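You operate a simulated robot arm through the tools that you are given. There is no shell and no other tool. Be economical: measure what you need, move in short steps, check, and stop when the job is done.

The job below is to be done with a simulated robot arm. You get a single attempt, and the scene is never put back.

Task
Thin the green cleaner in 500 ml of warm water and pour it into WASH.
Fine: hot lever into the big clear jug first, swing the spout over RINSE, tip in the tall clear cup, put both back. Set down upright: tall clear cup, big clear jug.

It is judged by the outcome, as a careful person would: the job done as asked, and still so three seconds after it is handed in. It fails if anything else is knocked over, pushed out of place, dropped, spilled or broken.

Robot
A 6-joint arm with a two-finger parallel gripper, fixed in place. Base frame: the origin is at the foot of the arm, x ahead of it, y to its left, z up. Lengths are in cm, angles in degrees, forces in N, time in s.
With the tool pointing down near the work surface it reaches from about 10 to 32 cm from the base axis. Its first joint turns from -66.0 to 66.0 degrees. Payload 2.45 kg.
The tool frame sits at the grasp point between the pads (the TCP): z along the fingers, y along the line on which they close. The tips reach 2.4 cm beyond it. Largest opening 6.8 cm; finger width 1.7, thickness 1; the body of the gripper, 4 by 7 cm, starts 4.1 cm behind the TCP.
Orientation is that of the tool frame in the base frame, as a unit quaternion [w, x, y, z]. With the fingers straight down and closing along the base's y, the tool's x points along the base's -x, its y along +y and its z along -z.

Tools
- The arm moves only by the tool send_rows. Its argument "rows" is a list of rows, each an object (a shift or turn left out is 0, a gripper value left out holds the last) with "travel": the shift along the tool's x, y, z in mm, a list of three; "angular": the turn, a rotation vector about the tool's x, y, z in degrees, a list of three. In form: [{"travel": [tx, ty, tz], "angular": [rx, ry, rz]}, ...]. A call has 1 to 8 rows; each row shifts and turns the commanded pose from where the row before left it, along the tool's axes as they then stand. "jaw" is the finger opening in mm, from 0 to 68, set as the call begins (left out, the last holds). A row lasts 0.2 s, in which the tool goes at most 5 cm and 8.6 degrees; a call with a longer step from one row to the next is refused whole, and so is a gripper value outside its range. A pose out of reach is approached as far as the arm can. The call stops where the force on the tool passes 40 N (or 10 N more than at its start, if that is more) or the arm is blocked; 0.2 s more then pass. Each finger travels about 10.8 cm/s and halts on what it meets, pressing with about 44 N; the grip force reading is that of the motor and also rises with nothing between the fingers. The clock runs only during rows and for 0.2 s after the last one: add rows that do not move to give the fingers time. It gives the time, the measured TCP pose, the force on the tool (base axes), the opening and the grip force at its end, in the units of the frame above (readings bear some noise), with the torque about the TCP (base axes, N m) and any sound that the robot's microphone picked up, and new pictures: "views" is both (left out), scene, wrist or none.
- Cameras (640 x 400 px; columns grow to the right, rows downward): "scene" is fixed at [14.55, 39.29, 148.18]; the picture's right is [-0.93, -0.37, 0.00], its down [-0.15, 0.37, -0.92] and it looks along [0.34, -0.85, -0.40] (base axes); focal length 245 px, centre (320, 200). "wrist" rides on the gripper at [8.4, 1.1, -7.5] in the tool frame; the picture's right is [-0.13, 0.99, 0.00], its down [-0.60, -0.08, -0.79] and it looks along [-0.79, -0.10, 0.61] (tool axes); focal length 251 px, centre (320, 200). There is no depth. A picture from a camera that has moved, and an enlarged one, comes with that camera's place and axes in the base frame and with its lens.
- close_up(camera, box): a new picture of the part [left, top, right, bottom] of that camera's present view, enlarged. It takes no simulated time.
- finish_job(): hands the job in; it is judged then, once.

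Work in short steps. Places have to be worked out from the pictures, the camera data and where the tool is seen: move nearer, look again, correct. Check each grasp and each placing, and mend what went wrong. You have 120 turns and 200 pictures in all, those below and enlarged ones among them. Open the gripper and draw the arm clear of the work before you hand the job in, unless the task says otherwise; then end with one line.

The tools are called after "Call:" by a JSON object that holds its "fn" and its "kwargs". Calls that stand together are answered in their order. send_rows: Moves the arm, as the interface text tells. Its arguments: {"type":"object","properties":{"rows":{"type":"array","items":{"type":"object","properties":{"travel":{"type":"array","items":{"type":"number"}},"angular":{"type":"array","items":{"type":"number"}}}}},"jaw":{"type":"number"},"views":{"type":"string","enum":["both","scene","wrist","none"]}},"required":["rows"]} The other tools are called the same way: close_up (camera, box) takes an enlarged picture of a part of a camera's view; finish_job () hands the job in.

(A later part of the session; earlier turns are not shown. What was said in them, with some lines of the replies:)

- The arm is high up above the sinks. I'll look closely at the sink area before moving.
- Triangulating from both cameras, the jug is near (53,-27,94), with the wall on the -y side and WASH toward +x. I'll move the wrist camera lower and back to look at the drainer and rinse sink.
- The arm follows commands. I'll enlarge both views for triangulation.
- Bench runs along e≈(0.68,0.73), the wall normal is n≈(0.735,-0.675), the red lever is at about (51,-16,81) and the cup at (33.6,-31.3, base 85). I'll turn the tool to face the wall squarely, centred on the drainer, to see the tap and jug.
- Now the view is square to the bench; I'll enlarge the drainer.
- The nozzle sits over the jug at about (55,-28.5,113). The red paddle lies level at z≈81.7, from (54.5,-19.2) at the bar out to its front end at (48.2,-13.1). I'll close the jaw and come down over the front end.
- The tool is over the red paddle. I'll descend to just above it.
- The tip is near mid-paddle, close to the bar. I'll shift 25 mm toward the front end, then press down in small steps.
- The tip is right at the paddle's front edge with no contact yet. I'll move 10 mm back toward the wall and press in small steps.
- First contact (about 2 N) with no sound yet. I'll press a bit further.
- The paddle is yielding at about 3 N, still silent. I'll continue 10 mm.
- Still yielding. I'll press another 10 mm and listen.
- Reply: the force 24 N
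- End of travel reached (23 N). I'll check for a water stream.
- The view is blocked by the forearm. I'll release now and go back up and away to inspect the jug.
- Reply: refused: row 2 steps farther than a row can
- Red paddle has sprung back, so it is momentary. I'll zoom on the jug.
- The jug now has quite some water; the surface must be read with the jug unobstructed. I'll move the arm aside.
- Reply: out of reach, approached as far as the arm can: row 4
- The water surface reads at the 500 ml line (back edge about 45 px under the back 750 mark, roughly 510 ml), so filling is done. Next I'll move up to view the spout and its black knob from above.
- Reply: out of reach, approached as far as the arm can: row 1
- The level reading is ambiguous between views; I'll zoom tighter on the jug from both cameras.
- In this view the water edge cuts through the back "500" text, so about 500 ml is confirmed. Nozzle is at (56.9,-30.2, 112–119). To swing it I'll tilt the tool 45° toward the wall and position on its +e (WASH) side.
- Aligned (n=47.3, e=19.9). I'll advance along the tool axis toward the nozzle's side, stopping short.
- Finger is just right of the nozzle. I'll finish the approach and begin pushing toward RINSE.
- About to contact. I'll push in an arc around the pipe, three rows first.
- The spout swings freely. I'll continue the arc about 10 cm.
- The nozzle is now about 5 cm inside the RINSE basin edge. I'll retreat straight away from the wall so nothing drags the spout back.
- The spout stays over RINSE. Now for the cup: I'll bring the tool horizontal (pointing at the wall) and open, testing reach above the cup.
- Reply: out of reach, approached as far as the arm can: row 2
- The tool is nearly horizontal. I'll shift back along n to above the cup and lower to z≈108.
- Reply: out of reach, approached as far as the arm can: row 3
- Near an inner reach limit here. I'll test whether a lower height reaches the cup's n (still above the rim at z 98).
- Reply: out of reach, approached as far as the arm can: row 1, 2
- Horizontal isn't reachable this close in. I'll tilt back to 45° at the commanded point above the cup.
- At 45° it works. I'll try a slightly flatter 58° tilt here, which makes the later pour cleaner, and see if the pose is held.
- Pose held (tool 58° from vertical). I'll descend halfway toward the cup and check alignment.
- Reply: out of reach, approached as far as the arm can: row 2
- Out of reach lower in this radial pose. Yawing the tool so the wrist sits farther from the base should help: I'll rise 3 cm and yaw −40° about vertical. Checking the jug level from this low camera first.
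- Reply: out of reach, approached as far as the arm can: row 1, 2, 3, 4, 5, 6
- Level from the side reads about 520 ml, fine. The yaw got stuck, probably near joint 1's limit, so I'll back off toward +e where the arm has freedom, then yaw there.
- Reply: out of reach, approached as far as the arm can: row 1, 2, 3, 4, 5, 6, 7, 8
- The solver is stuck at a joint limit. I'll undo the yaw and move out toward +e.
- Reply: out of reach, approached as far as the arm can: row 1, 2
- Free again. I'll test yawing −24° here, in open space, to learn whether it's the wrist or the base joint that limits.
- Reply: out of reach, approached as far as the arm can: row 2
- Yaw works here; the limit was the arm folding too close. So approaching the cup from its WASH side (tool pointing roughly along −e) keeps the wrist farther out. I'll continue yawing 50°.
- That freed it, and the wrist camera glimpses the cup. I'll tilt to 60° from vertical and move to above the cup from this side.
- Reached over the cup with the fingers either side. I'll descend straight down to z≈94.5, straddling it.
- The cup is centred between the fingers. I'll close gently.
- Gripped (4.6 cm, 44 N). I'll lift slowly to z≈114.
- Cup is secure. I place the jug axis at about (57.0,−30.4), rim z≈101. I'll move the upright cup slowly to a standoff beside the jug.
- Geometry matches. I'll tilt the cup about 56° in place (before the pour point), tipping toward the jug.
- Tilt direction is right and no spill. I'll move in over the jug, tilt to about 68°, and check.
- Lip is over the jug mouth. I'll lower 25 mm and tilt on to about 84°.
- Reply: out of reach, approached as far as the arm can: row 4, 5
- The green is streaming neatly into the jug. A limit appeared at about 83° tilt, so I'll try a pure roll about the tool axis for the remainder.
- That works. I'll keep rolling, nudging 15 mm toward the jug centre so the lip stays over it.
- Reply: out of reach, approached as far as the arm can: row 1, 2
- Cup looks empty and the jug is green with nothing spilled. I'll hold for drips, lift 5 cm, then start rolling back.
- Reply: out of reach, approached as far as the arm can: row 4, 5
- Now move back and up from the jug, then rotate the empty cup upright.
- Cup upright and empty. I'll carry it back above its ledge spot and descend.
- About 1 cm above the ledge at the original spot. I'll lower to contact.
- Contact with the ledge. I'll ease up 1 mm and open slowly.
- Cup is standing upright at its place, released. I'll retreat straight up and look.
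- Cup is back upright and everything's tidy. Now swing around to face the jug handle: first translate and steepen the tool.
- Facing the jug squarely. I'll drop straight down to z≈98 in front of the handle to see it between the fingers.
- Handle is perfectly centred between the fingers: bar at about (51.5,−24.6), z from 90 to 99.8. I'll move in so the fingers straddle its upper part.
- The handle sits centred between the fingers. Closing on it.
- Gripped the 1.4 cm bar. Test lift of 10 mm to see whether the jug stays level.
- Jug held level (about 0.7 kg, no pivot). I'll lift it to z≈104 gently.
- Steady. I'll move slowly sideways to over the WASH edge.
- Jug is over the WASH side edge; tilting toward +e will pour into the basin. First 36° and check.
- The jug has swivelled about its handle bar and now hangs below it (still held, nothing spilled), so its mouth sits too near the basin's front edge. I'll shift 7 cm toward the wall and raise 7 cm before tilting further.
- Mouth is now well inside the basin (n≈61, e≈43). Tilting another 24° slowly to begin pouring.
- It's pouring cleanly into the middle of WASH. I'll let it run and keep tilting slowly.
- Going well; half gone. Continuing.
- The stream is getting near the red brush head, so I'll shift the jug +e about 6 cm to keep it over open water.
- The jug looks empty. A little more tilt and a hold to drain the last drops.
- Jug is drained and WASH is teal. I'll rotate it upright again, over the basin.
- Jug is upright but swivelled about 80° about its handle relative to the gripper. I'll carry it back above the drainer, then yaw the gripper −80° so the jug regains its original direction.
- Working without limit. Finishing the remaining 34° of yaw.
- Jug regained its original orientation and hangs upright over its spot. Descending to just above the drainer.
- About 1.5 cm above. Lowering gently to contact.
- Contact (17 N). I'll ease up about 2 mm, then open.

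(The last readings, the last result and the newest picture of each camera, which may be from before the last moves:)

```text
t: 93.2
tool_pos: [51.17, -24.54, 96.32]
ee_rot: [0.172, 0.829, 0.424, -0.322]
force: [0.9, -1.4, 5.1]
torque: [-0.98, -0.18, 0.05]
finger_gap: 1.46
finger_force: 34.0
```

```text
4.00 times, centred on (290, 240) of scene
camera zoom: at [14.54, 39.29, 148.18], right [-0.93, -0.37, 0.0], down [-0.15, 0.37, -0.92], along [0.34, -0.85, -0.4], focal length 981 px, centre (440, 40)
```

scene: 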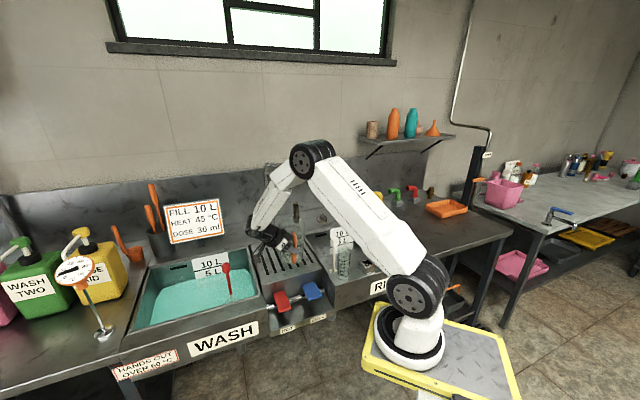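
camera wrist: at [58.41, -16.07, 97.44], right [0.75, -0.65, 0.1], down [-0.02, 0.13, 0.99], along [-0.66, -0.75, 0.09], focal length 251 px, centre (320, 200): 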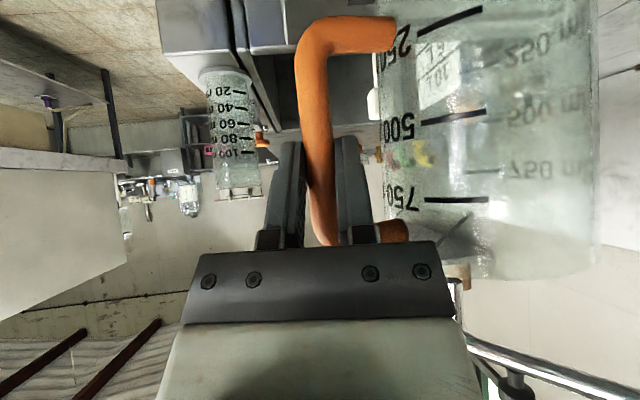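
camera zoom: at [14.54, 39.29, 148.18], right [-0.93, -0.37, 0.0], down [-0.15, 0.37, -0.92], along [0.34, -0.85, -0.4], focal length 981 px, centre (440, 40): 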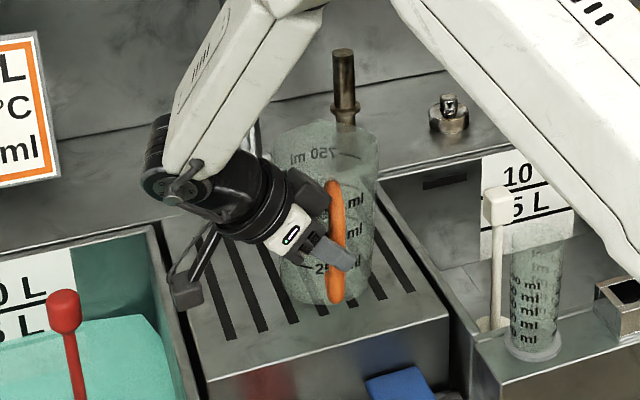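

Jug is resting on the drainer. Opening the fingers gradually.

Call:
{"fn": "send_rows", "kwargs": {"rows": [{"travel": [0, 0, 0]}, {"travel": [0, 0, 0]}], "jaw": 24, "views": "none"}}

Call:
{"fn": "send_rows", "kwargs": {"rows": [{"travel": [0, 0, 0]}, {"travel": [0, 0, 0]}, {"travel": [0, 0, 0]}], "jaw": 50, "views": "wrist"}}

Call:
{"fn": "close_up", "kwargs": {"camera": "scene", "box": [240, 190, 340, 290]}}

```text
t: 93.8
tool_pos: [51.14, -24.45, 96.49]
ee_rot: [0.172, 0.828, 0.425, -0.323]
force: [-0.4, 0.2, 0.2]
torque: [-0.01, 0.02, 0.07]
finger_gap: 2.41
finger_force: 0.0
```

```text
t: 94.6
tool_pos: [51.23, -24.41, 96.49]
ee_rot: [0.173, 0.829, 0.424, -0.322]
force: [0.0, 0.0, -0.2]
torque: [0.02, 0.0, -0.01]
finger_gap: 5.0
finger_force: 0.0
camera wrist: at [58.55, -15.97, 96.12], right [0.75, -0.65, 0.1], down [-0.02, 0.13, 0.99], along [-0.66, -0.75, 0.09], focal length 251 px, centre (320, 200)
```

wrist: 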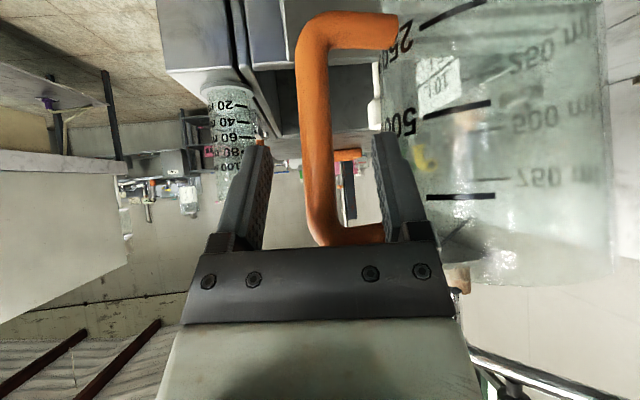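

```text
4.00 times, centred on (290, 240) of scene
camera zoom: at [14.55, 39.29, 148.18], right [-0.93, -0.37, 0.0], down [-0.15, 0.37, -0.92], along [0.34, -0.85, -0.4], focal length 981 px, centre (440, 40)
```

zoom: 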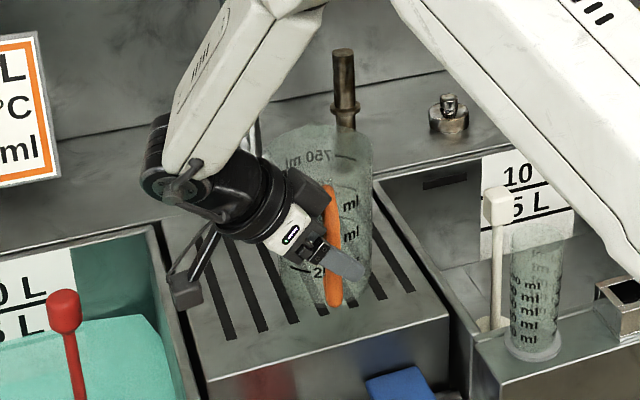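

Released; one finger is through the handle loop, so I'll withdraw exactly along the tool axis.

Call:
{"fn": "send_rows", "kwargs": {"rows": [{"travel": [0, 0, -10]}, {"travel": [0, 0, -15]}, {"travel": [0, 0, -25]}, {"travel": [0, 0, -30]}, {"travel": [0, 0, -30]}, {"travel": [0, 0, 0]}], "views": "both"}}

Call:
{"fn": "close_up", "kwargs": {"camera": "scene", "box": [240, 190, 340, 290]}}

```text
t: 96.0
tool_pos: [55.46, -18.32, 104.48]
ee_rot: [0.172, 0.829, 0.423, -0.322]
force: [-1.2, 0.4, 0.2]
torque: [0.01, -0.01, -0.02]
finger_gap: 5.0
finger_force: 0.1
camera wrist: at [62.82, -9.84, 104.17], right [0.75, -0.65, 0.1], down [-0.02, 0.13, 0.99], along [-0.66, -0.75, 0.09], focal length 251 px, centre (320, 200)
```

scene: 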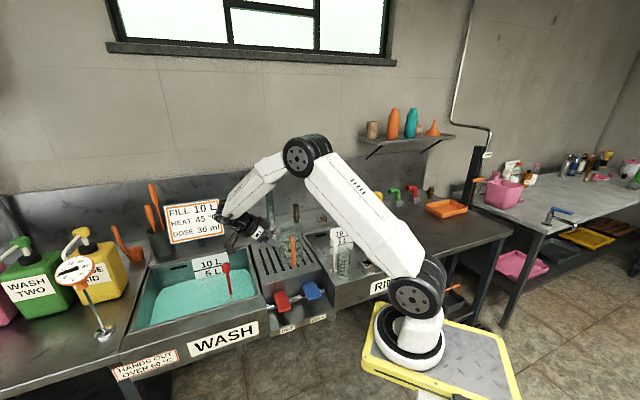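
wrist: 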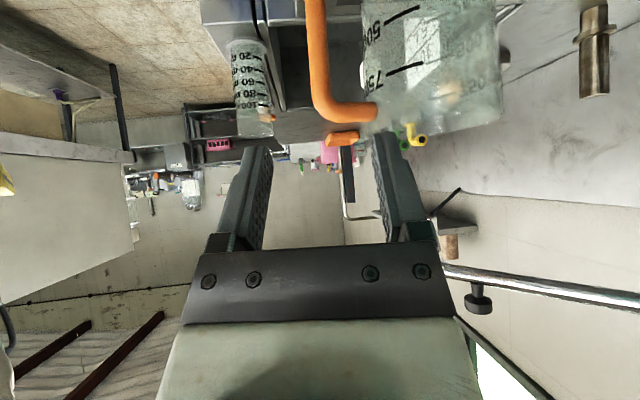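

```text
4.00 times, centred on (290, 240) of scene
camera zoom: at [14.54, 39.29, 148.18], right [-0.93, -0.37, 0.0], down [-0.15, 0.37, -0.92], along [0.34, -0.85, -0.4], focal length 981 px, centre (440, 40)
```

zoom: 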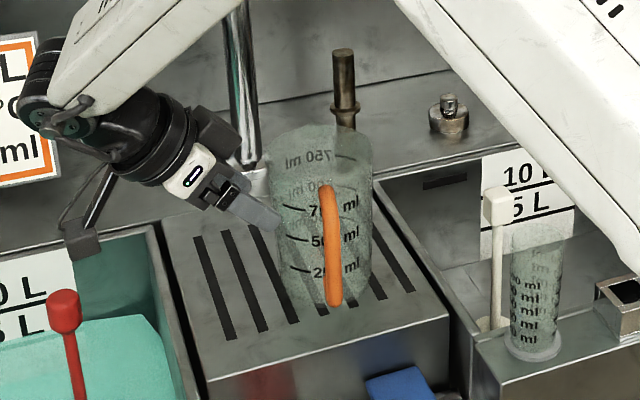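

The jug stands upright on the drainer, within about 2 cm of its start, handle forward. I'll draw the arm up and clear, then do a final check.

Call:
{"fn": "send_rows", "kwargs": {"rows": [{"travel": [-20, 0, -32]}, {"travel": [-30, 0, -33]}, {"travel": [-30, 0, -33]}, {"travel": [-30, 0, -33]}, {"travel": [-30, 0, -33]}, {"travel": [-30, 0, -33]}, {"travel": [0, 0, 0]}, {"travel": [0, 0, 0]}], "views": "scene"}}

Call:
{"fn": "close_up", "kwargs": {"camera": "scene", "box": [120, 150, 400, 340]}}

```text
t: 97.8
tool_pos: [55.78, -17.42, 130.4]
ee_rot: [0.173, 0.828, 0.425, -0.322]
force: [-0.1, 0.7, -0.1]
torque: [0.01, 0.0, -0.01]
finger_gap: 5.01
finger_force: 0.0
```

scene: 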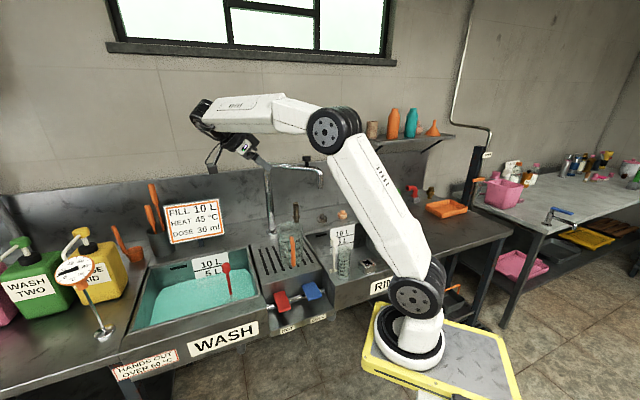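

```text
2.11 times, centred on (260, 245) of scene
camera zoom: at [14.55, 39.29, 148.18], right [-0.93, -0.37, 0.0], down [-0.15, 0.37, -0.92], along [0.34, -0.85, -0.4], focal length 516 px, centre (446, 105)
```

zoom: 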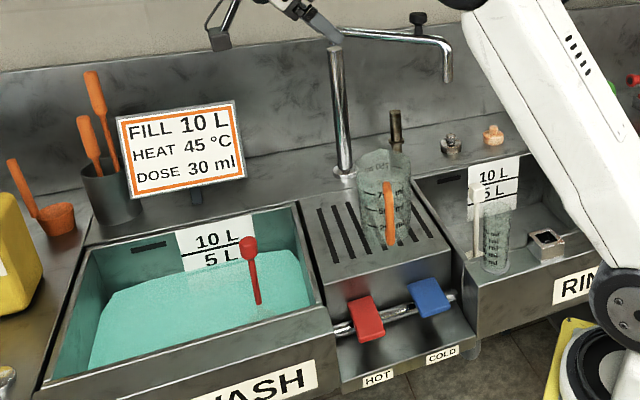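

Everything checks out: both vessels are upright and empty, WASH holds the diluted cleaner, the spout is over RINSE, and the arm is clear with the gripper open.

Call:
{"fn": "finish_job", "kwargs": {}}

```text
The job is handed in.
```

I ran about 500 ml from the hot lever into the jug, swung the spout over RINSE, tipped in the green cleaner and poured the mix into WASH with no spills seen; the cup and jug are back upright, the jug about 2 cm from where it started.
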